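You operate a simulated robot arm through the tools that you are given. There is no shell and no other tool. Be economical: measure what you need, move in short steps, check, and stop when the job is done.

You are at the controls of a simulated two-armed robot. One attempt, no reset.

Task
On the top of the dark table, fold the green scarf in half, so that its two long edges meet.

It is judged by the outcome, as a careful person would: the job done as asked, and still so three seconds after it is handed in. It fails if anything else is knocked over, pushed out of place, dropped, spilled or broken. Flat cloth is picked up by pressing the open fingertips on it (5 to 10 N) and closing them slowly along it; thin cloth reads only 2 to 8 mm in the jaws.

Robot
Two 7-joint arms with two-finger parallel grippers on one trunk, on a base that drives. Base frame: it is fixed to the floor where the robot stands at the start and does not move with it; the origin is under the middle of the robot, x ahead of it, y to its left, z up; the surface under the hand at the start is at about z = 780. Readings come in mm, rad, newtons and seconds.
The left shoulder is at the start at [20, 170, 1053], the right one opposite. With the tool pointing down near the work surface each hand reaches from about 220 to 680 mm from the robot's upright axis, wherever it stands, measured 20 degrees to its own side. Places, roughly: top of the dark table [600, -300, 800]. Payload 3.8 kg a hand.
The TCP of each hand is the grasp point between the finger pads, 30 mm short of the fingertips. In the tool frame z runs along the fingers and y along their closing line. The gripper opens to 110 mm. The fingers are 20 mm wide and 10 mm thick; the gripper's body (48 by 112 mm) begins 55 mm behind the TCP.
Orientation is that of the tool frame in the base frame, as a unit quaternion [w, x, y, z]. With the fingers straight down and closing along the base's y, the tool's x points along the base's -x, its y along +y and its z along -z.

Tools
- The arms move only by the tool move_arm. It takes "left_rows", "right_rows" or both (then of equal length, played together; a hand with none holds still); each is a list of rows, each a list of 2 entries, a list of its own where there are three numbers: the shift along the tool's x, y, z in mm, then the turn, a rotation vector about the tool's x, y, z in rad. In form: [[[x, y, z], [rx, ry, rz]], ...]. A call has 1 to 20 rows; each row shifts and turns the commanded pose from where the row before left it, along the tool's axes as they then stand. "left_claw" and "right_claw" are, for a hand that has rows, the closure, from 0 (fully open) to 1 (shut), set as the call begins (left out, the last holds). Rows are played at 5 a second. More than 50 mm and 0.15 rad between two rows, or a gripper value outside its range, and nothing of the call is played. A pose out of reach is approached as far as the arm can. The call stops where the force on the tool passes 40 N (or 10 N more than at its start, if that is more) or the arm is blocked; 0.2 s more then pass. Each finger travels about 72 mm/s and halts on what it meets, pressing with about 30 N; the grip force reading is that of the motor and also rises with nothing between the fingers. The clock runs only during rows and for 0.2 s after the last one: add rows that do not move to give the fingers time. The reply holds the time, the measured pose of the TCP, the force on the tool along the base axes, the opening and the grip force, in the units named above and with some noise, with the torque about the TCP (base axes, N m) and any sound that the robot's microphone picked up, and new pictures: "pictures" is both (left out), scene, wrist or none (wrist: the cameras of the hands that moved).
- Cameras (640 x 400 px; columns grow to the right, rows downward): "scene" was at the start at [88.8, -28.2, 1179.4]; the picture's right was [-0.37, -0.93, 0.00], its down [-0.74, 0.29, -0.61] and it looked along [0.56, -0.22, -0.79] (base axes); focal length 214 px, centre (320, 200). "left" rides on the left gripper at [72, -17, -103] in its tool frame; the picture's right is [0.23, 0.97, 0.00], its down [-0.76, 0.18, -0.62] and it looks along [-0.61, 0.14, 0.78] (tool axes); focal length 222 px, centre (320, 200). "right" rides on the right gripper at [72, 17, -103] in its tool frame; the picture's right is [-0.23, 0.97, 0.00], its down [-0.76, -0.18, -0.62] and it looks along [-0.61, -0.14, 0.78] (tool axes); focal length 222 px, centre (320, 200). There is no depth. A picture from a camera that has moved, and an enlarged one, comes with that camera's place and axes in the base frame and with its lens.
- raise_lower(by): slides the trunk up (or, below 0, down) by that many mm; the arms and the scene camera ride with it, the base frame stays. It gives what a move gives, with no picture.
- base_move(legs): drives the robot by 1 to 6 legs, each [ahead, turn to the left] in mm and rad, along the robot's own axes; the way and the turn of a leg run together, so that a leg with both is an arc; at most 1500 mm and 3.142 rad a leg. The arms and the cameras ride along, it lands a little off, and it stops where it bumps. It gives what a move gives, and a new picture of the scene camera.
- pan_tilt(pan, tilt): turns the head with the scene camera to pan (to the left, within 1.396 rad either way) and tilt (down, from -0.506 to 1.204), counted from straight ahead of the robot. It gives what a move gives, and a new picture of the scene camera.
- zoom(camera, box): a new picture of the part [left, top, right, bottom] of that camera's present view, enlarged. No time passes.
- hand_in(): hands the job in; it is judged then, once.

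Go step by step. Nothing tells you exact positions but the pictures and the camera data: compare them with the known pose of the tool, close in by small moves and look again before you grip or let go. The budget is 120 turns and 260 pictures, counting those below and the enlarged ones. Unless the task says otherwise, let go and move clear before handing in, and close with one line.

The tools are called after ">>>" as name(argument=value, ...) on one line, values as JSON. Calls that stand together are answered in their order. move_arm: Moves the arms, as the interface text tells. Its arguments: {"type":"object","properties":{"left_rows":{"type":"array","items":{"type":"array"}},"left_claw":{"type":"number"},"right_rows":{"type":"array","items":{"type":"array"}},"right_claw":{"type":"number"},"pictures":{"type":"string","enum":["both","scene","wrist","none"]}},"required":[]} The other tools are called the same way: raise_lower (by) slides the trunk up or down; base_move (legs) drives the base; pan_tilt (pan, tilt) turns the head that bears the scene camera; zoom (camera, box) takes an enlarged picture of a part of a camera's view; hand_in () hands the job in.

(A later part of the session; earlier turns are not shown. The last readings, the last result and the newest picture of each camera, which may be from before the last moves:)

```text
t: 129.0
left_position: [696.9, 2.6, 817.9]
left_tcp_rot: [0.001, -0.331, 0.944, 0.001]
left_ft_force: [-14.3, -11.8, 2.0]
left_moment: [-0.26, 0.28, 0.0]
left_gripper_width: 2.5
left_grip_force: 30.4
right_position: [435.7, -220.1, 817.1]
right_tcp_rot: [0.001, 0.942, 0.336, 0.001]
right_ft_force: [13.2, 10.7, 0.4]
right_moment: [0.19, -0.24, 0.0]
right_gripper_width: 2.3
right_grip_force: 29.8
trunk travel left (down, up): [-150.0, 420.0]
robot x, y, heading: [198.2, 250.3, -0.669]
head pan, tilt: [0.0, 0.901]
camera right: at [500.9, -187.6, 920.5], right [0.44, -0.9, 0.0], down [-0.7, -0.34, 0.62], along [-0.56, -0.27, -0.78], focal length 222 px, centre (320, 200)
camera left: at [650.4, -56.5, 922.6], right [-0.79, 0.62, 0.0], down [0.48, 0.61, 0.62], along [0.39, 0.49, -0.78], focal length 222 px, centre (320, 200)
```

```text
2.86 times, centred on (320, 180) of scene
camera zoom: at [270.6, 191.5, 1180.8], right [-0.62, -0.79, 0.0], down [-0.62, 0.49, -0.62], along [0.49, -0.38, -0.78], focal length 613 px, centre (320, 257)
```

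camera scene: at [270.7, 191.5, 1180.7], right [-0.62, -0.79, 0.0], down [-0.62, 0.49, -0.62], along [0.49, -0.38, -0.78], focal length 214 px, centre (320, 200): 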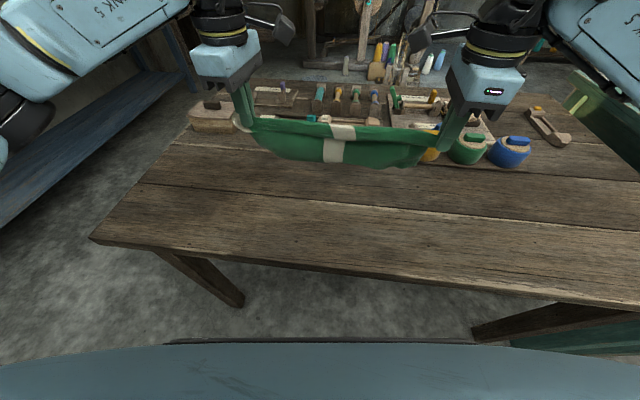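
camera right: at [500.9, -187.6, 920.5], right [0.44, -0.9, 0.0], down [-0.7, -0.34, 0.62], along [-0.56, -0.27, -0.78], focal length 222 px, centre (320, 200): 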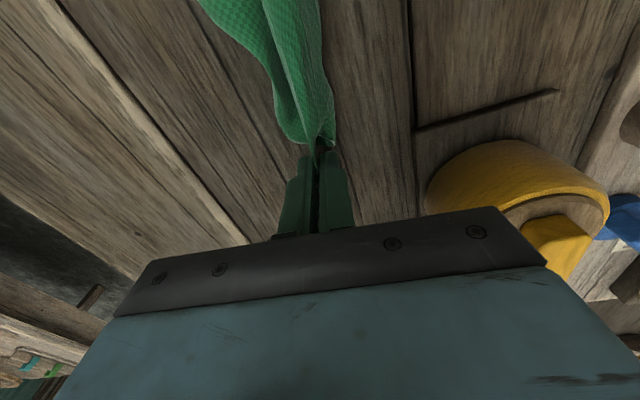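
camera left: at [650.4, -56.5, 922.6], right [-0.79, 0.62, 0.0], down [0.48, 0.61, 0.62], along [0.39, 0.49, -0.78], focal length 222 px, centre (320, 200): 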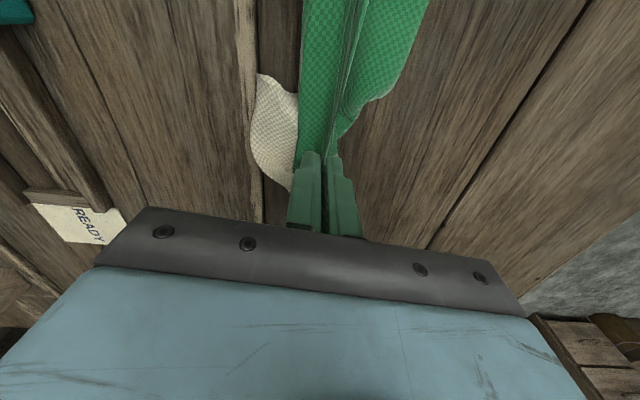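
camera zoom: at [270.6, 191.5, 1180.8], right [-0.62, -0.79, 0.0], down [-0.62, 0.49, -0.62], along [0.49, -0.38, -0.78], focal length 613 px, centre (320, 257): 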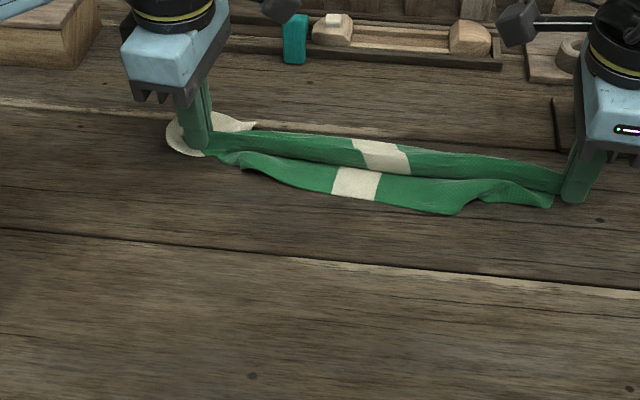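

The folded width is now about 77 mm, which is half the scarf: the crease is at the far side and both long edges are toward the robot. I'll lower the last bit and open slowly in contact.

>>> move_arm(left_rows=[[[1, 0, 2], [0, 0, 0]], [[1, 0, 1.5], [0, 0, 0]], [[0, 0, 0], [0, 0, 0]]], right_rows=[[[1, 0, 2], [0, 0, 0]], [[1, 0, 1.5], [0, 0, 0]], [[0, 0, 0], [0, 0, 0]]], pictures="none")

>>> move_arm(left_rows=[[[0, 0, 0], [0, 0, 0]], [[0, 0, 0], [0, 0, 0]]], right_rows=[[[0, 0, 0], [0, 0, 0]], [[0, 0, 0], [0, 0, 0]]], left_claw=0.8, right_claw=0.8, pictures="none")

>>> move_arm(left_rows=[[[0, 0, 0], [0, 0, 0]], [[0, 0, -10], [0, 0, 0]], [[0, 0, -30], [0, 0, 0]], [[0, 0, -40], [0, 0, 0]]], right_rows=[[[0, 0, 0], [0, 0, 0]], [[0, 0, -10], [0, 0, 0]], [[0, 0, -30], [0, 0, 0]], [[0, 0, -40], [0, 0, 0]]], left_claw=0.65, right_claw=0.65, pictures="wrist")

>>> zoom(camera="scene", box=[235, 140, 425, 220])

```text
t: 129.8
left_position: [695.7, 2.1, 818.0]
left_tcp_rot: [0.001, -0.332, 0.943, 0.001]
left_ft_force: [-7.6, -6.4, 6.6]
left_moment: [-0.11, 0.16, 0.0]
left_gripper_width: 2.2
left_grip_force: 30.4
right_position: [435.4, -218.1, 814.4]
right_tcp_rot: [0.0, 0.942, 0.336, 0.0]
right_ft_force: [8.1, 7.5, 0.7]
right_moment: [0.14, -0.13, -0.01]
right_gripper_width: 2.6
right_grip_force: 30.1
trunk travel left (down, up): [-150.0, 420.0]
robot x, y, heading: [195.2, 253.0, -0.665]
head pan, tilt: [0.0, 0.901]
```

```text
t: 130.4
left_position: [695.5, 1.1, 815.6]
left_tcp_rot: [0.0, -0.332, 0.943, 0.002]
left_ft_force: [0.8, -0.3, 0.1]
left_moment: [-0.01, 0.01, -0.03]
left_gripper_width: 22.1
left_grip_force: 0.0
right_position: [435.8, -219.5, 815.7]
right_tcp_rot: [0.0, 0.942, 0.335, -0.001]
right_ft_force: [0.1, 0.4, 1.0]
right_moment: [0.0, 0.0, 0.01]
right_gripper_width: 22.0
right_grip_force: 0.0
trunk travel left (down, up): [-150.0, 420.0]
robot x, y, heading: [195.8, 254.1, -0.67]
head pan, tilt: [0.0, 0.901]
```

```text
t: 131.4
left_position: [696.0, 1.0, 895.2]
left_tcp_rot: [0.001, -0.332, 0.943, 0.0]
left_ft_force: [-0.6, -0.8, -0.6]
left_moment: [0.0, 0.02, -0.02]
left_gripper_width: 38.7
left_grip_force: 0.0
right_position: [434.4, -217.0, 893.5]
right_tcp_rot: [0.0, 0.942, 0.335, 0.0]
right_ft_force: [-0.1, -0.2, -0.3]
right_moment: [0.0, 0.0, -0.05]
right_gripper_width: 38.5
right_grip_force: 0.1
trunk travel left (down, up): [-150.0, 420.0]
robot x, y, heading: [195.9, 255.6, -0.667]
head pan, tilt: [0.0, 0.901]
camera right: at [500.6, -184.0, 996.7], right [0.44, -0.9, 0.0], down [-0.7, -0.34, 0.62], along [-0.56, -0.27, -0.78], focal length 222 px, centre (320, 200)
camera left: at [650.9, -57.9, 999.8], right [-0.79, 0.62, 0.0], down [0.48, 0.61, 0.62], along [0.39, 0.49, -0.78], focal length 222 px, centre (320, 200)
```

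right: 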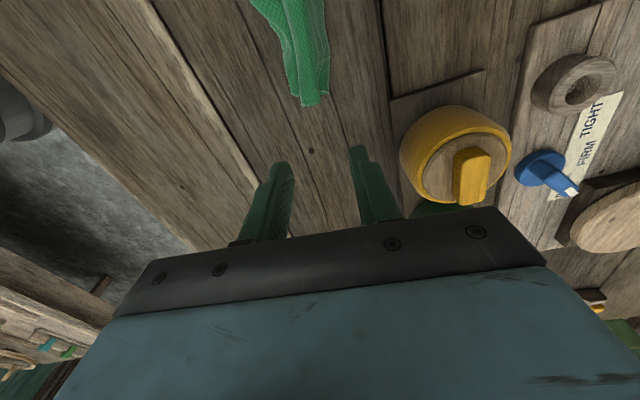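
left: 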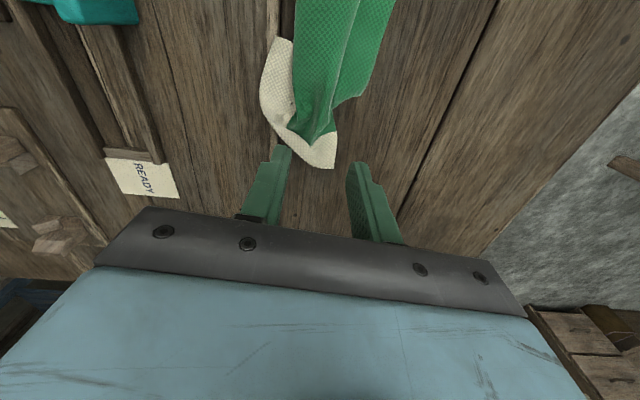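

```text
3.37 times, centred on (330, 180) of scene
camera zoom: at [270.5, 191.7, 1180.8], right [-0.62, -0.79, 0.0], down [-0.61, 0.49, -0.62], along [0.49, -0.39, -0.78], focal length 722 px, centre (286, 267)
```

zoom: 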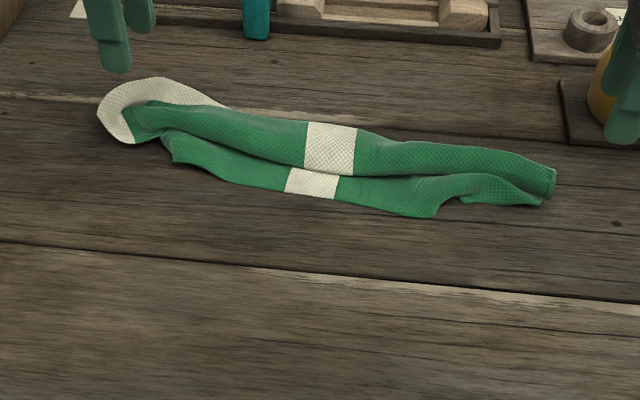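

The fold direction is right, but the bundle is rumpled with a raised ridge. I'll look closely before tidying it.

>>> zoom(camera="left", box=[220, 0, 440, 180])

>>> zoom(camera="scene", box=[255, 155, 335, 205])

>>> zoom(camera="scene", box=[320, 165, 410, 215])

```text
2.22 times, centred on (330, 90) of left
camera zoom: at [650.9, -57.9, 999.8], right [-0.79, 0.62, 0.0], down [0.48, 0.61, 0.62], along [0.39, 0.49, -0.78], focal length 494 px, centre (298, 444)
```

zoom: 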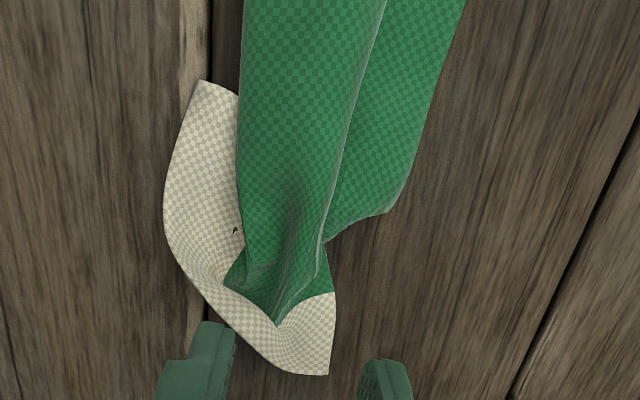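

```text
8.00 times, centred on (295, 180) of scene
camera zoom: at [270.5, 191.7, 1180.8], right [-0.62, -0.79, 0.0], down [-0.61, 0.49, -0.62], along [0.49, -0.39, -0.78], focal length 1716 px, centre (520, 360)
```

zoom: 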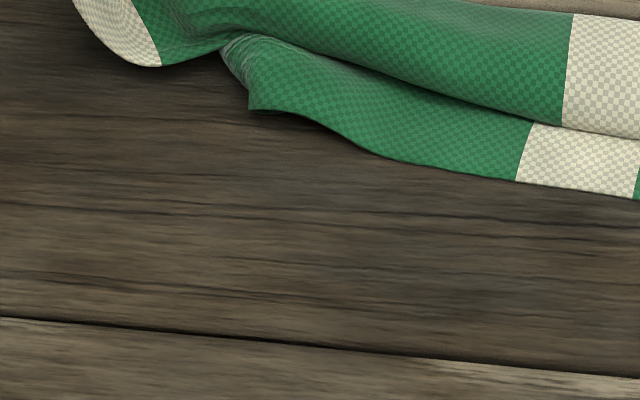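

```text
7.11 times, centred on (365, 190) of scene
camera zoom: at [270.5, 191.7, 1180.8], right [-0.62, -0.79, 0.0], down [-0.61, 0.49, -0.62], along [0.49, -0.39, -0.78], focal length 1525 px, centre (0, 271)
```

zoom: 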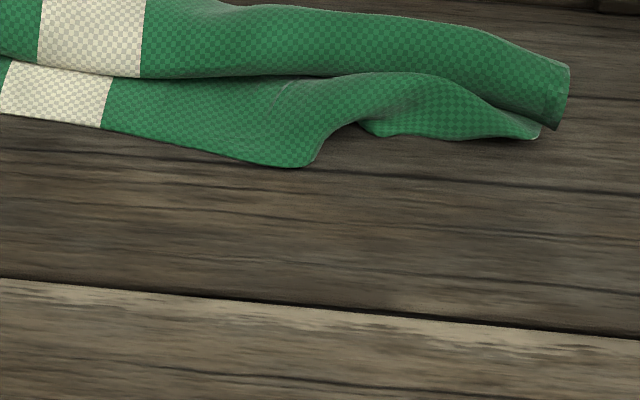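

I see the earlier pinch gathers are still standing between the open fingers, so I can re-take the same points. Then I'll lift and hang the scarf again, and lay it out flat by backing toward the robot so the margin falls on the robot side.

>>> move_arm(left_rows=[[[2, 0, 0], [0, 0, 0]], [[0, 0, 30], [0, 0, 0]], [[0, 0, 30], [0, 0, 0]], [[0, 0, 20], [0, 0, 0]], [[0, 0, 3], [0, 0, 0]], [[0, 0, 0], [0, 0, 0]]], right_rows=[[[31, -2, 0], [0, 0, 0]], [[0, 0, 30], [0, 0, 0]], [[0, 0, 30], [0, 0, 0]], [[0, 0, 18], [0, 0, 0]], [[0, 0, 3], [0, 0, 0]], [[0, 0, 0], [0, 0, 0]]], pictures="wrist")

```text
t: 132.8
left_position: [696.0, -0.4, 814.6]
left_tcp_rot: [0.001, -0.332, 0.943, 0.001]
left_ft_force: [-0.1, -0.4, 0.1]
left_moment: [0.01, -0.03, -0.02]
left_gripper_width: 38.3
left_grip_force: 0.0
right_position: [459.3, -196.0, 813.3]
right_tcp_rot: [0.0, 0.942, 0.335, 0.0]
right_ft_force: [0.1, 0.3, 1.0]
right_moment: [-0.01, 0.0, 0.04]
right_gripper_width: 38.4
right_grip_force: 0.1
trunk travel left (down, up): [-150.0, 420.0]
robot x, y, heading: [193.0, 254.3, -0.667]
head pan, tilt: [0.0, 0.901]
camera right: at [524.9, -164.7, 916.0], right [0.44, -0.9, 0.0], down [-0.7, -0.34, 0.62], along [-0.56, -0.27, -0.78], focal length 222 px, centre (320, 200)
camera left: at [649.1, -60.3, 917.6], right [-0.79, 0.62, 0.0], down [0.48, 0.61, 0.62], along [0.39, 0.49, -0.78], focal length 222 px, centre (320, 200)
```

right: 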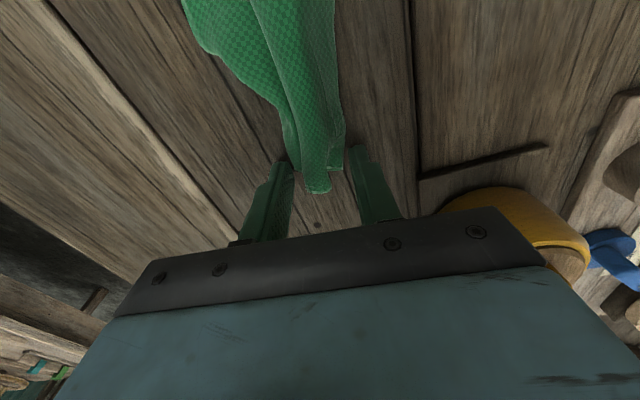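
left: 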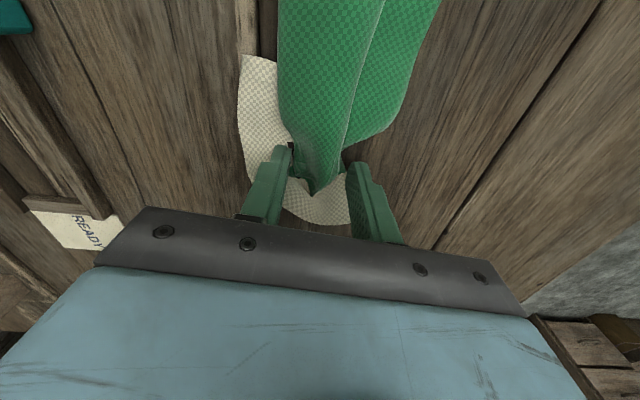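

Both tails are straddled, so I'll close.

>>> move_arm(left_rows=[[[0, 0, 1.5], [0, 0, 0]], [[0, 0, 0.5], [0, 0, 0]]], right_rows=[[[0, 0, 0.5], [0, 0, 0]], [[0, 0, 0], [0, 0, 0]]], left_claw=0.73, right_claw=0.73, pictures="none")

>>> move_arm(left_rows=[[[0, 0, 0], [0, 0, 0]]], right_rows=[[[0, 0, 0], [0, 0, 0]]], left_claw=0.82, right_claw=0.82, pictures="none")

>>> move_arm(left_rows=[[[0, 0, 0], [0, 0, 0]], [[0, 0, 0], [0, 0, 0]], [[0, 0, 0], [0, 0, 0]]], right_rows=[[[0, 0, 0], [0, 0, 0]], [[0, 0, 0], [0, 0, 0]], [[0, 0, 0], [0, 0, 0]]], left_claw=1, right_claw=1, pictures="none")

>>> move_arm(left_rows=[[[0, 0, -10], [0, 0, 0]], [[-2, 0, -15], [0, 0, 0]], [[-2, 0, -15], [0, 0, 0]], [[-2, 0, -15], [0, 0, 0]], [[-2, 0, -15], [0, 0, 0]], [[-2, 0, -15], [0, 0, 0]], [[0, 0, -15], [0, 0, 0]], [[0, 0, -15], [0, 0, 0]], [[0, 0, -15], [0, 0, 0]], [[0, 0, -15], [0, 0, 0]], [[0, 0, -15], [0, 0, 0]], [[0, 0, -15], [0, 0, 0]], [[0, 0, 0], [0, 0, 0]], [[0, 0, 0], [0, 0, 0]]], right_rows=[[[0, 0, -10], [0, 0, 0]], [[-3, 0, -15], [0, 0, 0]], [[-3, 0, -15], [0, 0, 0]], [[-3, 0, -15], [0, 0, 0]], [[-3, 0, -15], [0, 0, 0]], [[-2, 0, -15], [0, 0, 0]], [[0, 0, -15], [0, 0, 0]], [[0, 0, -15], [0, 0, 0]], [[0, 0, -15], [0, 0, 0]], [[0, 0, -15], [0, 0, 0]], [[0, 0, -15], [0, 0, 0]], [[0, 0, -15], [0, 0, 0]], [[0, 0, 0], [0, 0, 0]], [[0, 0, 0], [0, 0, 0]]])

>>> zoom(camera="scene", box=[210, 70, 430, 220])

```text
t: 133.4
left_position: [693.8, -1.8, 811.4]
left_tcp_rot: [0.002, -0.333, 0.943, -0.001]
left_ft_force: [1.9, 0.5, 6.9]
left_moment: [0.06, -0.08, -0.01]
left_gripper_width: 29.7
left_grip_force: 0.2
right_position: [458.2, -196.5, 812.5]
right_tcp_rot: [0.0, 0.942, 0.336, 0.0]
right_ft_force: [-0.1, 0.8, 0.2]
right_moment: [0.03, -0.01, 0.01]
right_gripper_width: 29.7
right_grip_force: 0.1
trunk travel left (down, up): [-150.0, 420.0]
robot x, y, heading: [194.9, 250.5, -0.67]
head pan, tilt: [0.0, 0.901]
```

```text
t: 133.8
left_position: [692.7, -0.8, 812.6]
left_tcp_rot: [0.001, -0.331, 0.944, 0.0]
left_ft_force: [0.1, 0.4, 9.0]
left_moment: [0.08, -0.06, -0.01]
left_gripper_width: 19.6
left_grip_force: 0.1
right_position: [458.0, -197.1, 812.4]
right_tcp_rot: [0.0, 0.942, 0.336, 0.0]
right_ft_force: [0.0, -0.2, -0.6]
right_moment: [0.01, -0.03, 0.01]
right_gripper_width: 20.0
right_grip_force: 0.2
trunk travel left (down, up): [-150.0, 420.0]
robot x, y, heading: [197.5, 252.7, -0.671]
head pan, tilt: [0.0, 0.901]
```

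```text
t: 134.6
left_position: [693.3, -1.5, 810.9]
left_tcp_rot: [0.002, -0.332, 0.943, 0.0]
left_ft_force: [-1.0, 0.1, 11.7]
left_moment: [0.08, -0.03, -0.02]
left_gripper_width: 3.1
left_grip_force: 29.8
right_position: [456.4, -196.9, 813.8]
right_tcp_rot: [0.0, 0.942, 0.336, 0.0]
right_ft_force: [0.1, -0.9, 2.9]
right_moment: [0.0, -0.05, 0.0]
right_gripper_width: 12.5
right_grip_force: 29.7
trunk travel left (down, up): [-150.0, 420.0]
robot x, y, heading: [191.4, 254.6, -0.673]
head pan, tilt: [0.0, 0.901]
```

```text
t: 137.6
left_position: [701.2, 6.2, 986.7]
left_tcp_rot: [0.001, -0.331, 0.944, 0.0]
left_ft_force: [-11.3, -8.8, -0.3]
left_moment: [-0.1, 0.11, 0.01]
left_gripper_width: 3.0
left_grip_force: 30.2
right_position: [449.8, -205.5, 986.9]
right_tcp_rot: [0.001, 0.942, 0.335, 0.0]
right_ft_force: [10.5, 8.3, 0.9]
right_moment: [0.21, -0.2, -0.01]
right_gripper_width: 4.0
right_grip_force: 30.2
trunk travel left (down, up): [-150.0, 420.0]
robot x, y, heading: [199.8, 250.5, -0.667]
head pan, tilt: [0.0, 0.901]
camera scene: at [270.7, 191.5, 1180.7], right [-0.62, -0.79, 0.0], down [-0.62, 0.49, -0.62], along [0.49, -0.38, -0.78], focal length 214 px, centre (320, 200)
camera right: at [515.3, -172.7, 1091.2], right [0.44, -0.9, 0.0], down [-0.7, -0.34, 0.62], along [-0.56, -0.27, -0.78], focal length 222 px, centre (320, 200)
camera left: at [655.1, -53.1, 1089.9], right [-0.79, 0.62, 0.0], down [0.48, 0.61, 0.62], along [0.39, 0.49, -0.78], focal length 222 px, centre (320, 200)
```

scene: 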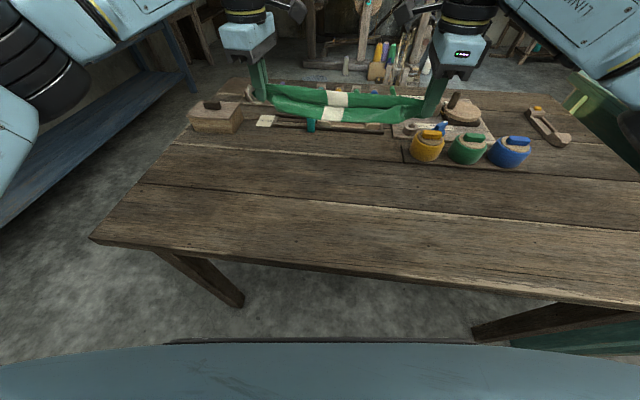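
right: 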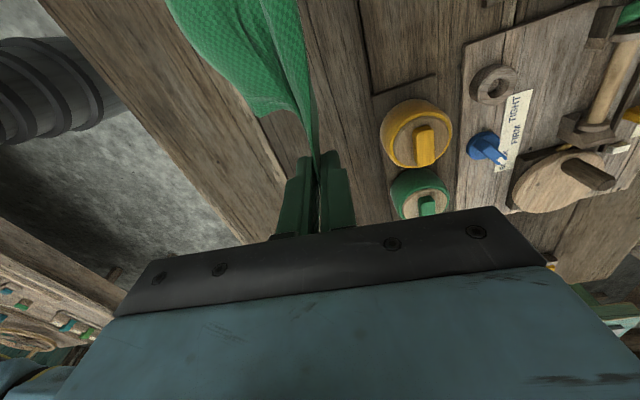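
left: 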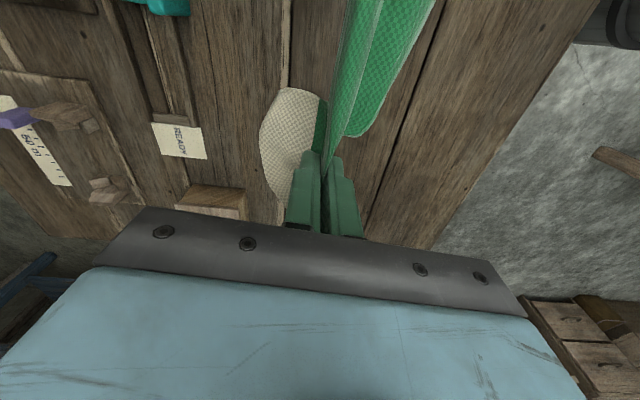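

```text
2.67 times, centred on (320, 145) of scene
camera zoom: at [270.7, 191.5, 1180.7], right [-0.62, -0.79, 0.0], down [-0.62, 0.49, -0.62], along [0.49, -0.38, -0.78], focal length 572 px, centre (320, 347)
```

zoom: 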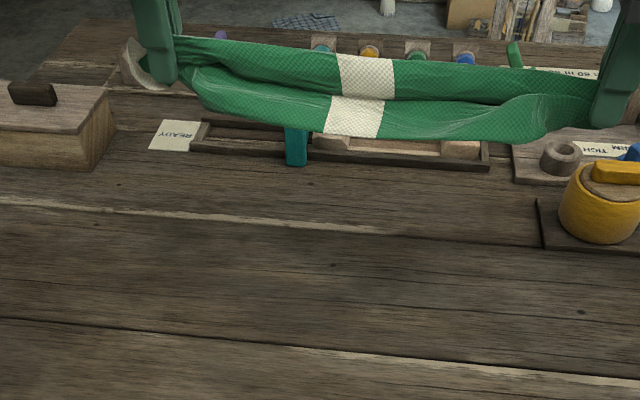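

The scarf hangs again. I'll lower it, then lay it out by backing toward the robot, so the body trails forward and the margin falls on the robot side.

>>> move_arm(left_rows=[[[0, 0, 18], [0, 0, 0]], [[0, 0, 18], [0, 0, 0]], [[0, 0, 18], [0, 0, 0]], [[0, 0, 16], [0, 0, 0]], [[0, 10, 6], [0, 0, 0]], [[0, 10, 6], [0, 0, 0]], [[0, 10, 6], [0, 0, 0]], [[0, 10, 6], [0, 0, 0]], [[0, 10, 6], [0, 0, 0]], [[0, 10, 6], [0, 0, 0]], [[0, 10, 6], [0, 0, 0]], [[0, 10, 6], [0, 0, 0]], [[0, 10, 6], [0, 0, 0]], [[0, 10, 6], [0, 0, 0]], [[0, -3, 8], [0, 0, 0]], [[0, -5, 8], [0, 0, 0]], [[0, -5, 8], [0, 0, 0]], [[0, -4, 8], [0, 0, 0]], [[0, 0, 7], [0, 0, 0]], [[0, 0, 0], [0, 0, 0]]], right_rows=[[[0, 0, 18], [0, 0, 0]], [[0, 0, 18], [0, 0, 0]], [[0, 0, 18], [0, 0, 0]], [[0, 0, 16], [0, 0, 0]], [[0, -10, 6], [0, 0, 0]], [[0, -10, 6], [0, 0, 0]], [[0, -10, 6], [0, 0, 0]], [[0, -10, 6], [0, 0, 0]], [[0, -10, 6], [0, 0, 0]], [[0, -10, 6], [0, 0, 0]], [[0, -10, 6], [0, 0, 0]], [[0, -10, 6], [0, 0, 0]], [[0, -10, 6], [0, 0, 0]], [[0, -10, 6], [0, 0, 0]], [[0, 3, 8], [0, 0, 0]], [[0, 5, 8], [0, 0, 0]], [[0, 5, 8], [0, 0, 0]], [[0, 4, 8], [0, 0, 0]], [[0, 0, 7], [0, 0, 0]], [[0, 0, 0], [0, 0, 0]]], pictures="wrist")

>>> zoom(camera="scene", box=[210, 110, 430, 250])

```text
t: 141.8
left_position: [650.1, 69.8, 816.1]
left_tcp_rot: [0.001, -0.332, 0.943, 0.0]
left_ft_force: [-9.7, -7.6, -0.1]
left_moment: [-0.14, 0.13, 0.02]
left_gripper_width: 2.9
left_grip_force: 30.1
right_position: [396.2, -141.7, 821.1]
right_tcp_rot: [-0.001, 0.942, 0.335, 0.0]
right_ft_force: [9.4, 8.4, 0.6]
right_moment: [0.21, -0.22, 0.05]
right_gripper_width: 4.0
right_grip_force: 30.4
trunk travel left (down, up): [-150.0, 420.0]
robot x, y, heading: [199.3, 250.3, -0.669]
head pan, tilt: [0.0, 0.901]
camera right: at [461.6, -109.8, 923.7], right [0.44, -0.9, 0.0], down [-0.7, -0.34, 0.62], along [-0.56, -0.27, -0.78], focal length 222 px, centre (320, 200)
camera left: at [603.0, 9.9, 919.1], right [-0.79, 0.62, 0.0], down [0.48, 0.61, 0.63], along [0.39, 0.49, -0.78], focal length 222 px, centre (320, 200)
```

right: 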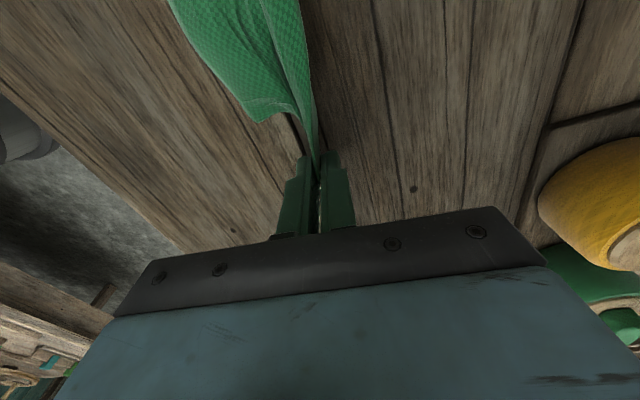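
left: 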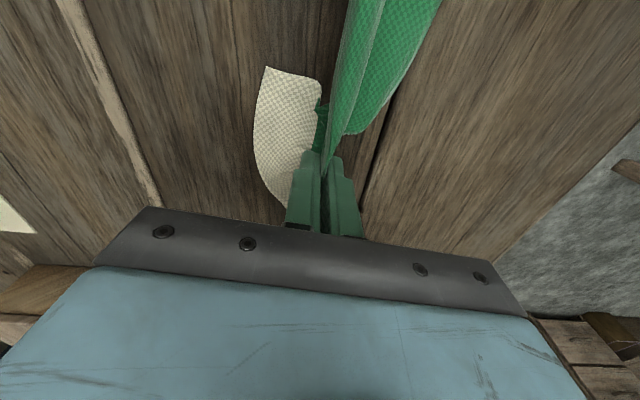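

```text
2.86 times, centred on (320, 180) of scene
camera zoom: at [270.8, 191.4, 1180.7], right [-0.62, -0.79, 0.0], down [-0.62, 0.49, -0.62], along [0.49, -0.38, -0.78], focal length 613 px, centre (320, 257)
```

zoom: 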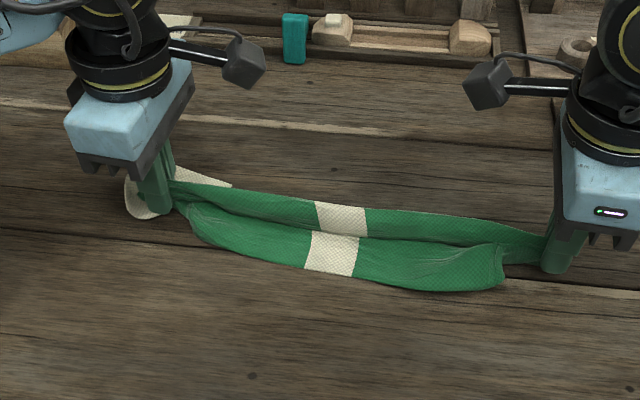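

The cloth keeps its folded shape even when hung. I'll release it here and raise a hand over the middle for a clear top view of how the layers actually lie.

>>> move_arm(left_rows=[[[0, 0, 1], [0, 0, 0]], [[0, 0, 0], [0, 0, 0]], [[0, 0, -10], [0, 0, 0]], [[0, 0, -40], [0, 0, 0]], [[0, 0, -45], [0, 0, 0]], [[0, 0, -45], [0, 0, 0]], [[0, 0, -45], [0, 0, 0]]], right_rows=[[[0, 0, 4], [0, 0, 0]], [[0, 0, 0], [0, 0, 0]], [[0, 0, -10], [0, 0, 0]], [[0, 0, -40], [0, 0, 0]], [[0, 0, -45], [0, 0, 0]], [[0, 0, -45], [0, 0, 0]], [[0, 0, -45], [0, 0, 0]]], left_claw=0.5, right_claw=0.5, pictures="wrist")

>>> zoom(camera="scene", box=[240, 155, 400, 225])

```text
t: 143.4
left_position: [648.1, 68.3, 998.8]
left_tcp_rot: [0.001, -0.331, 0.944, 0.001]
left_ft_force: [-0.1, 0.4, 0.0]
left_moment: [-0.02, -0.01, 0.01]
left_gripper_width: 55.2
left_grip_force: 0.1
right_position: [397.0, -142.6, 1002.8]
right_tcp_rot: [0.0, 0.942, 0.335, -0.001]
right_ft_force: [0.7, 0.3, 0.6]
right_moment: [0.02, 0.03, 0.0]
right_gripper_width: 55.1
right_grip_force: 0.0
trunk travel left (down, up): [-150.0, 420.0]
robot x, y, heading: [196.3, 254.5, -0.672]
head pan, tilt: [0.0, 0.901]
camera right: at [462.7, -110.5, 1106.2], right [0.44, -0.9, 0.0], down [-0.7, -0.34, 0.62], along [-0.56, -0.27, -0.78], focal length 222 px, centre (320, 200)
camera left: at [602.5, 9.0, 1102.5], right [-0.79, 0.62, 0.0], down [0.48, 0.61, 0.62], along [0.39, 0.49, -0.78], focal length 222 px, centre (320, 200)
```

right: 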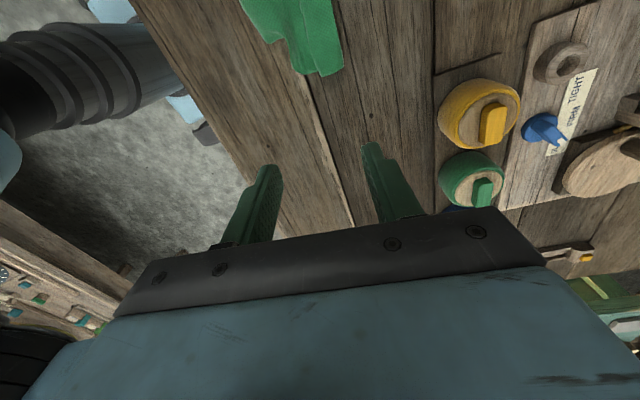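
left: 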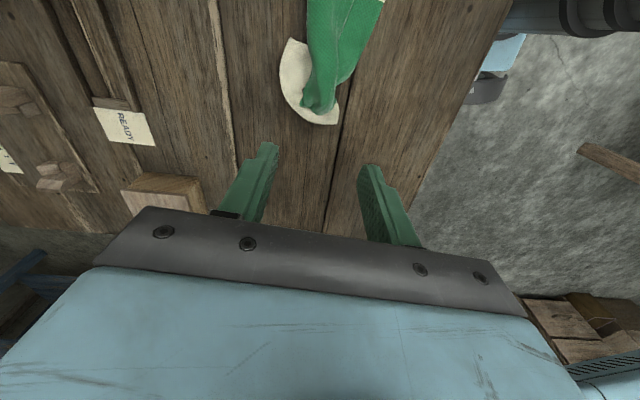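

```text
4.00 times, centred on (320, 190) of scene
camera zoom: at [270.3, 191.8, 1180.8], right [-0.62, -0.79, 0.0], down [-0.61, 0.49, -0.62], along [0.49, -0.39, -0.78], focal length 858 px, centre (320, 240)
```

zoom: 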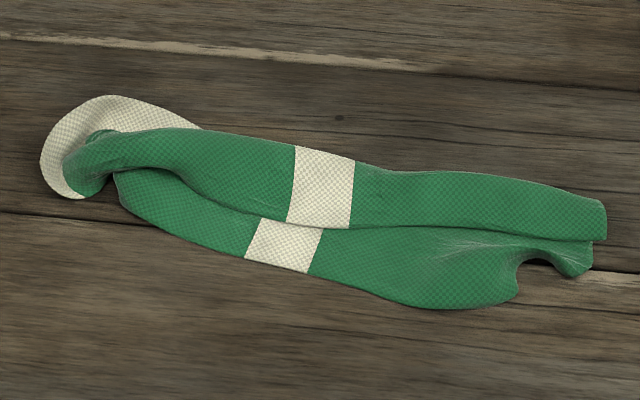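

I now recall that the same Z shape opened up perfectly when I pulled the gripped flap back toward the robot in an arc. I'll do that again: turn the hands to pinch along the edge and come down over the top flap near both ends.

>>> move_arm(left_rows=[[[16, -4.5, 0], [0, 0, 0]], [[15.7, -4.4, 0], [0, 0, 0]], [[0, 0, 14], [0, 0, 0.1357]], [[0, 0, 14], [0, 0, 0.1357]], [[0, 0, 14], [0, 0, 0.1357]], [[0, 0, 14], [0, 0, 0.1357]], [[0, 0, 14], [0, 0, 0.1357]], [[0, 0, 14], [0, 0, 0.1357]], [[0, 0, 14], [0, 0, 0.1357]], [[0, 0, 14], [0, 0, 0.1357]], [[0, 0, 14], [0, 0, 0.1357]], [[0, 0, 14], [0, 0, 0.1357]], [[0, 0, 14], [0, 0, 0.1357]], [[0, 0, 20], [0, 0, 0]], [[0, 0, 0], [0, 0, 0]]], right_rows=[[[27.2, 10.2, 0], [0, 0, 0]], [[27.2, 10.2, 0], [0, 0, 0]], [[0, 0, 14], [0, 0, -0.149]], [[0, 0, 14], [0, 0, -0.149]], [[0, 0, 14], [0, 0, -0.149]], [[0, 0, 14], [0, 0, -0.149]], [[0, 0, 14], [0, 0, -0.149]], [[0, 0, 14], [0, 0, -0.149]], [[0, 0, 14], [0, 0, -0.149]], [[0, 0, 14], [0, 0, -0.149]], [[0, 0, 14], [0, 0, -0.149]], [[0, 0, 14], [0, 0, -0.149]], [[0, 0, 14], [0, 0, -0.149]], [[0, 0, 23], [0, 0, 0]], [[0, 0, 0], [0, 0, 0]]], left_claw=0.6, right_claw=0.6, pictures="wrist")

```text
t: 146.6
left_position: [629.7, 43.5, 825.8]
left_tcp_rot: [0.0, 0.398, 0.917, 0.001]
left_ft_force: [-0.9, 0.2, 0.4]
left_moment: [-0.02, 0.04, 0.01]
left_gripper_width: 44.0
left_grip_force: 0.0
right_position: [450.2, -121.3, 823.0]
right_tcp_rot: [0.0, 0.397, 0.918, 0.001]
right_ft_force: [-0.1, -0.5, 0.2]
right_moment: [0.04, 0.02, -0.01]
right_gripper_width: 43.9
right_grip_force: 0.1
trunk travel left (down, up): [-150.0, 420.0]
robot x, y, heading: [195.3, 256.2, -0.666]
head pan, tilt: [0.0, 0.901]
camera right: at [412.5, -57.6, 925.7], right [0.87, 0.5, 0.0], down [0.39, -0.68, 0.62], along [0.31, -0.54, -0.78], focal length 222 px, centre (320, 200)
camera left: at [568.7, 83.8, 929.0], right [0.56, 0.83, 0.0], down [0.65, -0.44, 0.62], along [0.52, -0.34, -0.78], focal length 222 px, centre (320, 200)
```

right: 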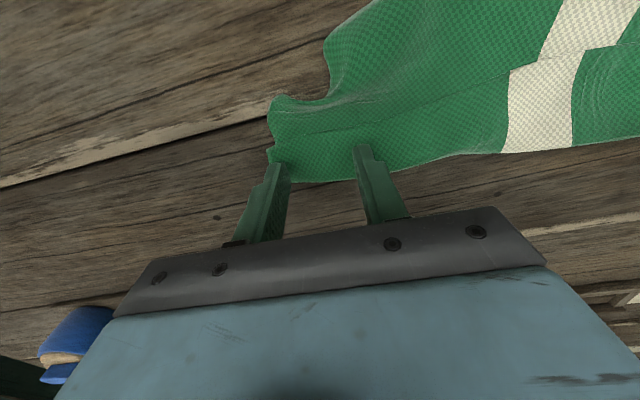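
left: 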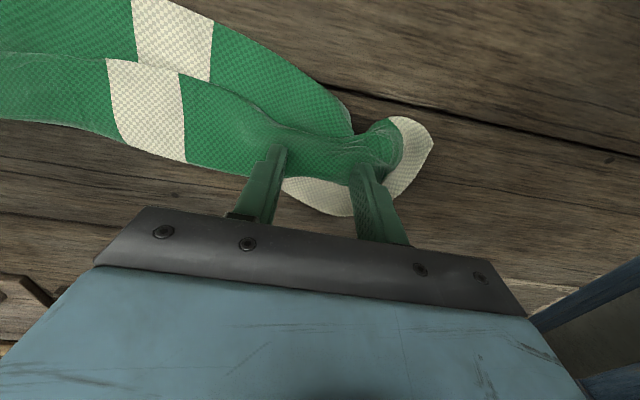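

>>> move_arm(left_rows=[[[3, -12, 4], [0, 0, 0]], [[0, 0, 4], [0, 0, 0]], [[0, 0, 2], [0, 0, 0]], [[0, 0, 1], [0, 0, 0]], [[0, 0, 0], [0, 0, 0]]], right_rows=[[[0, 2, 4], [0, 0, 0]], [[0, 0, 4], [0, 0, 0]], [[0, 0, 1], [0, 0, 0]], [[0, 0, 0.7], [0, 0, 0]], [[0, 0, 0], [0, 0, 0]]], pictures="none")

```text
t: 147.8
left_position: [620.4, 36.6, 815.7]
left_tcp_rot: [0.001, 0.397, 0.918, 0.001]
left_ft_force: [-1.1, 0.3, 4.4]
left_moment: [0.0, 0.06, 0.0]
left_gripper_width: 44.1
left_grip_force: 0.1
right_position: [450.5, -121.4, 814.3]
right_tcp_rot: [0.0, 0.398, 0.917, 0.001]
right_ft_force: [0.1, -0.9, 0.8]
right_moment: [0.0, 0.0, -0.02]
right_gripper_width: 44.0
right_grip_force: 0.0
trunk travel left (down, up): [-150.0, 420.0]
robot x, y, heading: [199.6, 253.9, -0.674]
head pan, tilt: [0.0, 0.901]
```

>>> move_arm(left_rows=[[[0, 0, 0.2], [0, 0, 0]], [[0, 0, 0], [0, 0, 0]]], right_rows=[[[0, 0, 0.7], [0, 0, 0]], [[0, 0, 0.4], [0, 0, 0]]], left_claw=0.64, right_claw=0.62, pictures="none")

>>> move_arm(left_rows=[[[0, 0, 0], [0, 0, 0]]], right_rows=[[[0, 0, 0.2], [0, 0, 0]]], left_claw=0.69, right_claw=0.67, pictures="none")

>>> move_arm(left_rows=[[[0, 0, 0], [0, 0, 0]]], right_rows=[[[0, 0, 0], [0, 0, 0]]], left_claw=0.74, right_claw=0.72, pictures="wrist")

```text
t: 148.4
left_position: [620.8, 37.1, 815.0]
left_tcp_rot: [0.001, 0.397, 0.918, 0.001]
left_ft_force: [0.3, -0.3, 2.7]
left_moment: [-0.02, 0.01, 0.01]
left_gripper_width: 39.6
left_grip_force: 0.1
right_position: [452.4, -120.9, 812.8]
right_tcp_rot: [0.0, 0.398, 0.917, 0.0]
right_ft_force: [-1.7, 1.5, 5.6]
right_moment: [-0.04, 0.08, -0.02]
right_gripper_width: 41.8
right_grip_force: 0.0
trunk travel left (down, up): [-150.0, 420.0]
robot x, y, heading: [195.8, 250.5, -0.672]
head pan, tilt: [0.0, 0.901]
```

```text
t: 148.8
left_position: [620.6, 36.9, 815.4]
left_tcp_rot: [0.0, 0.397, 0.918, 0.001]
left_ft_force: [0.2, -0.3, 3.8]
left_moment: [0.0, 0.04, 0.0]
left_gripper_width: 34.8
left_grip_force: 0.7
right_position: [452.3, -121.1, 811.4]
right_tcp_rot: [0.001, 0.398, 0.917, 0.0]
right_ft_force: [1.4, 0.6, 5.8]
right_moment: [-0.02, 0.03, 0.03]
right_gripper_width: 36.2
right_grip_force: 0.0
trunk travel left (down, up): [-150.0, 420.0]
robot x, y, heading: [196.7, 251.0, -0.667]
head pan, tilt: [0.0, 0.901]
```

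```text
t: 149.2
left_position: [619.4, 37.4, 815.1]
left_tcp_rot: [0.0, 0.398, 0.918, 0.001]
left_ft_force: [-0.8, 0.2, 2.8]
left_moment: [-0.02, 0.03, 0.0]
left_gripper_width: 28.7
left_grip_force: 0.4
right_position: [452.0, -121.9, 812.4]
right_tcp_rot: [0.001, 0.398, 0.917, 0.0]
right_ft_force: [0.5, -0.9, 5.0]
right_moment: [-0.01, 0.02, 0.01]
right_gripper_width: 31.4
right_grip_force: 0.5
trunk travel left (down, up): [-150.0, 420.0]
robot x, y, heading: [194.5, 252.9, -0.666]
head pan, tilt: [0.0, 0.901]
camera right: at [414.0, -57.1, 915.3], right [0.87, 0.5, 0.0], down [0.39, -0.68, 0.62], along [0.31, -0.54, -0.78], focal length 222 px, centre (320, 200)
camera left: at [558.2, 78.0, 918.8], right [0.55, 0.83, 0.0], down [0.65, -0.43, 0.62], along [0.52, -0.34, -0.78], focal length 222 px, centre (320, 200)
```

right: 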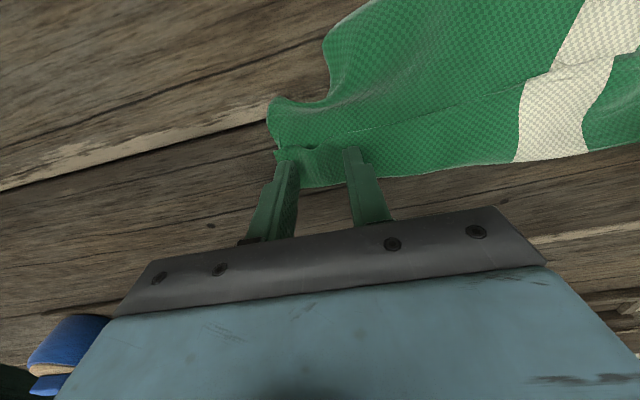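
left: 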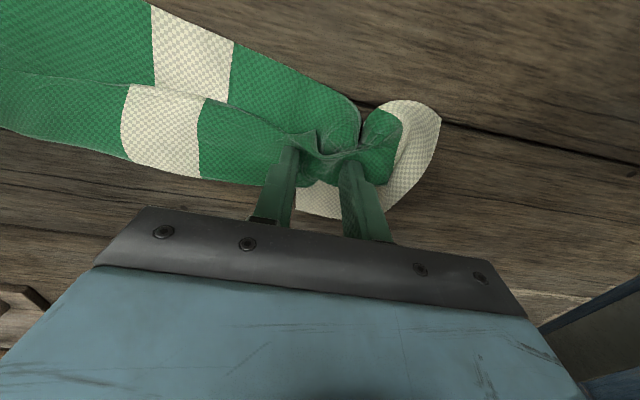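

Rucks are forming on both flaps, so I'll finish closing.

>>> move_arm(left_rows=[[[0, 0, 0.3], [0, 0, 0]]], right_rows=[[[0, 0, 0.2], [0, 0, 0]]], left_claw=0.8, right_claw=0.77, pictures="none")

>>> move_arm(left_rows=[[[0, 0, 0], [0, 0, 0]]], right_rows=[[[0, 0, 0], [0, 0, 0]]], left_claw=0.87, right_claw=0.83, pictures="none")

>>> move_arm(left_rows=[[[0, 0, 0], [0, 0, 0]]], right_rows=[[[0, 0, 0], [0, 0, 0]]], left_claw=0.93, right_claw=0.9, pictures="none")

>>> move_arm(left_rows=[[[0, 0, 0], [0, 0, 0]], [[0, 0, 0], [0, 0, 0]], [[0, 0, 0], [0, 0, 0]]], right_rows=[[[0, 0, 0], [0, 0, 0]], [[0, 0, 0], [0, 0, 0]], [[0, 0, 0], [0, 0, 0]]], left_claw=1, right_claw=1, pictures="wrist")

```text
t: 149.6
left_position: [619.5, 37.6, 814.9]
left_tcp_rot: [0.0, 0.397, 0.918, 0.001]
left_ft_force: [0.7, 0.0, 4.7]
left_moment: [-0.03, 0.0, 0.06]
left_gripper_width: 22.1
left_grip_force: 0.5
right_position: [452.7, -120.7, 811.7]
right_tcp_rot: [0.001, 0.398, 0.917, -0.001]
right_ft_force: [1.0, -0.8, 8.0]
right_moment: [-0.04, 0.02, 0.02]
right_gripper_width: 26.1
right_grip_force: 0.9
trunk travel left (down, up): [-150.0, 420.0]
robot x, y, heading: [190.7, 250.2, -0.67]
head pan, tilt: [0.0, 0.901]
```

```text
t: 150.0
left_position: [619.6, 36.5, 814.9]
left_tcp_rot: [0.002, 0.398, 0.917, 0.0]
left_ft_force: [-0.3, -1.4, 5.3]
left_moment: [-0.02, 0.04, 0.02]
left_gripper_width: 14.9
left_grip_force: 0.9
right_position: [450.2, -121.0, 813.3]
right_tcp_rot: [0.0, 0.398, 0.917, 0.0]
right_ft_force: [0.8, 1.0, 7.9]
right_moment: [0.03, -0.01, -0.02]
right_gripper_width: 18.0
right_grip_force: 0.1
trunk travel left (down, up): [-150.0, 420.0]
robot x, y, heading: [198.6, 253.9, -0.672]
head pan, tilt: [0.0, 0.901]
```

```text
t: 150.4
left_position: [618.9, 37.3, 815.3]
left_tcp_rot: [0.0, 0.398, 0.917, -0.001]
left_ft_force: [-4.8, -3.1, 10.8]
left_moment: [-0.05, 0.15, -0.05]
left_gripper_width: 8.2
left_grip_force: 21.0
right_position: [450.8, -121.4, 811.7]
right_tcp_rot: [0.001, 0.397, 0.918, 0.0]
right_ft_force: [3.7, 3.5, 8.0]
right_moment: [0.1, -0.12, 0.08]
right_gripper_width: 10.4
right_grip_force: 4.3
trunk travel left (down, up): [-150.0, 420.0]
robot x, y, heading: [201.0, 255.3, -0.67]
head pan, tilt: [0.0, 0.901]
```

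```text
t: 151.2
left_position: [618.6, 36.4, 814.8]
left_tcp_rot: [0.001, 0.399, 0.917, -0.001]
left_ft_force: [-12.2, -12.6, 13.3]
left_moment: [-0.36, 0.49, -0.06]
left_gripper_width: 4.1
left_grip_force: 29.8
right_position: [452.2, -120.1, 813.1]
right_tcp_rot: [0.002, 0.397, 0.918, 0.001]
right_ft_force: [12.8, 12.8, 7.5]
right_moment: [0.42, -0.39, 0.22]
right_gripper_width: 2.5
right_grip_force: 30.6
trunk travel left (down, up): [-150.0, 420.0]
robot x, y, heading: [193.4, 254.8, -0.674]
head pan, tilt: [0.0, 0.901]
camera right: at [413.5, -56.0, 915.5], right [0.87, 0.5, 0.0], down [0.39, -0.68, 0.62], along [0.32, -0.54, -0.78], focal length 222 px, centre (320, 200)
camera left: at [556.4, 77.7, 919.4], right [0.56, 0.83, 0.0], down [0.65, -0.43, 0.62], along [0.52, -0.35, -0.78], focal length 222 px, centre (320, 200)
```

right: 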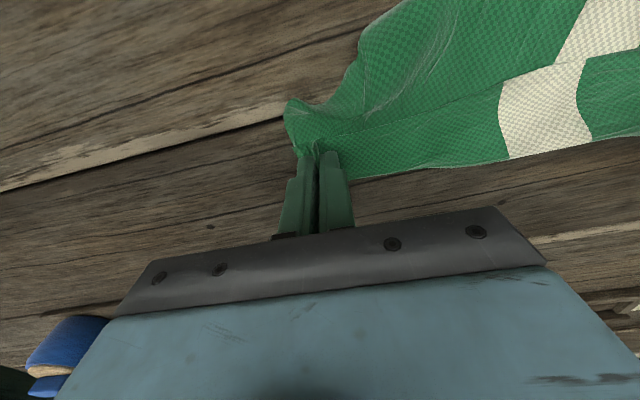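
left: 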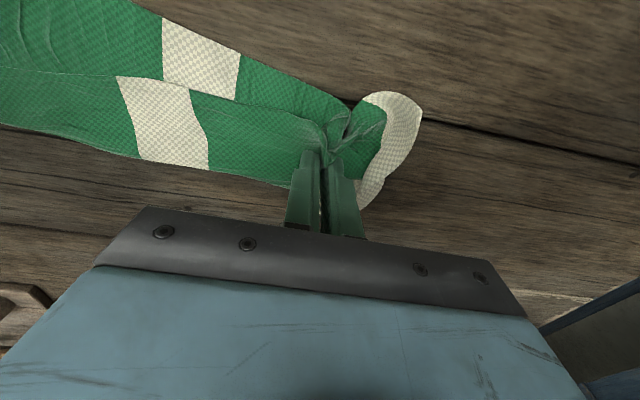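

Both are held. I'll lift in an arc and pull the flap back toward the robot to unroll the folds.

>>> move_arm(left_rows=[[[0, -3, -15], [0, 0, 0]], [[3, 0, -15], [0, 0, 0]], [[8, 0, -12], [0, 0, 0]], [[12, 0, -8], [0, 0, 0]], [[14, 0, -4], [0, 0, 0]], [[14, 0, 0], [0, 0, 0]], [[14, 0, 2], [0, 0, 0]], [[14, 0, 5], [0, 0, 0]], [[12, 0, 8], [0, 0, 0]], [[12, 0, 12], [0, 0, 0]], [[10, 0, 13], [0, 0, 0]], [[8, 0, 10], [0, 0, 0]], [[0, 0, 0], [0, 0, 0]]], right_rows=[[[0, 3, -15], [0, 0, 0]], [[3, 0, -15], [0, 0, 0]], [[8, 0, -12], [0, 0, 0]], [[12, 0, -8], [0, 0, 0]], [[14, 0, -4], [0, 0, 0]], [[14, 0, 0], [0, 0, 0]], [[14, 0, 2], [0, 0, 0]], [[14, 0, 5], [0, 0, 0]], [[12, 0, 8], [0, 0, 0]], [[12, 0, 12], [0, 0, 0]], [[10, 0, 13], [0, 0, 0]], [[8, 0, 10], [0, 0, 0]], [[0, 0, 0], [0, 0, 0]]], pictures="none")

>>> zoom(camera="scene", box=[210, 130, 430, 270])

```text
t: 154.0
left_position: [533.6, 124.5, 815.6]
left_tcp_rot: [0.0, 0.399, 0.917, 0.001]
left_ft_force: [-8.4, -8.5, 1.3]
left_moment: [-0.28, 0.29, -0.03]
left_gripper_width: 2.8
left_grip_force: 30.3
right_position: [369.4, -31.1, 817.5]
right_tcp_rot: [0.001, 0.397, 0.918, 0.001]
right_ft_force: [8.0, 8.3, 0.7]
right_moment: [0.27, -0.29, 0.16]
right_gripper_width: 2.5
right_grip_force: 29.9
trunk travel left (down, up): [-150.0, 420.0]
robot x, y, heading: [197.3, 250.1, -0.668]
head pan, tilt: [0.0, 0.901]
```

```text
2.86 times, centred on (320, 200) of scene
camera zoom: at [270.7, 191.5, 1180.7], right [-0.62, -0.79, 0.0], down [-0.62, 0.49, -0.62], along [0.49, -0.38, -0.78], focal length 613 px, centre (320, 200)
```

zoom: 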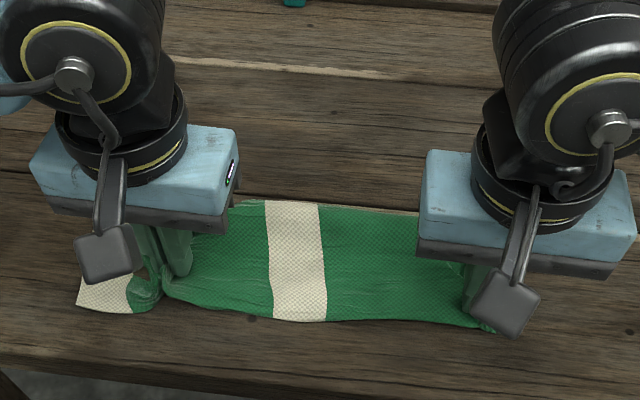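

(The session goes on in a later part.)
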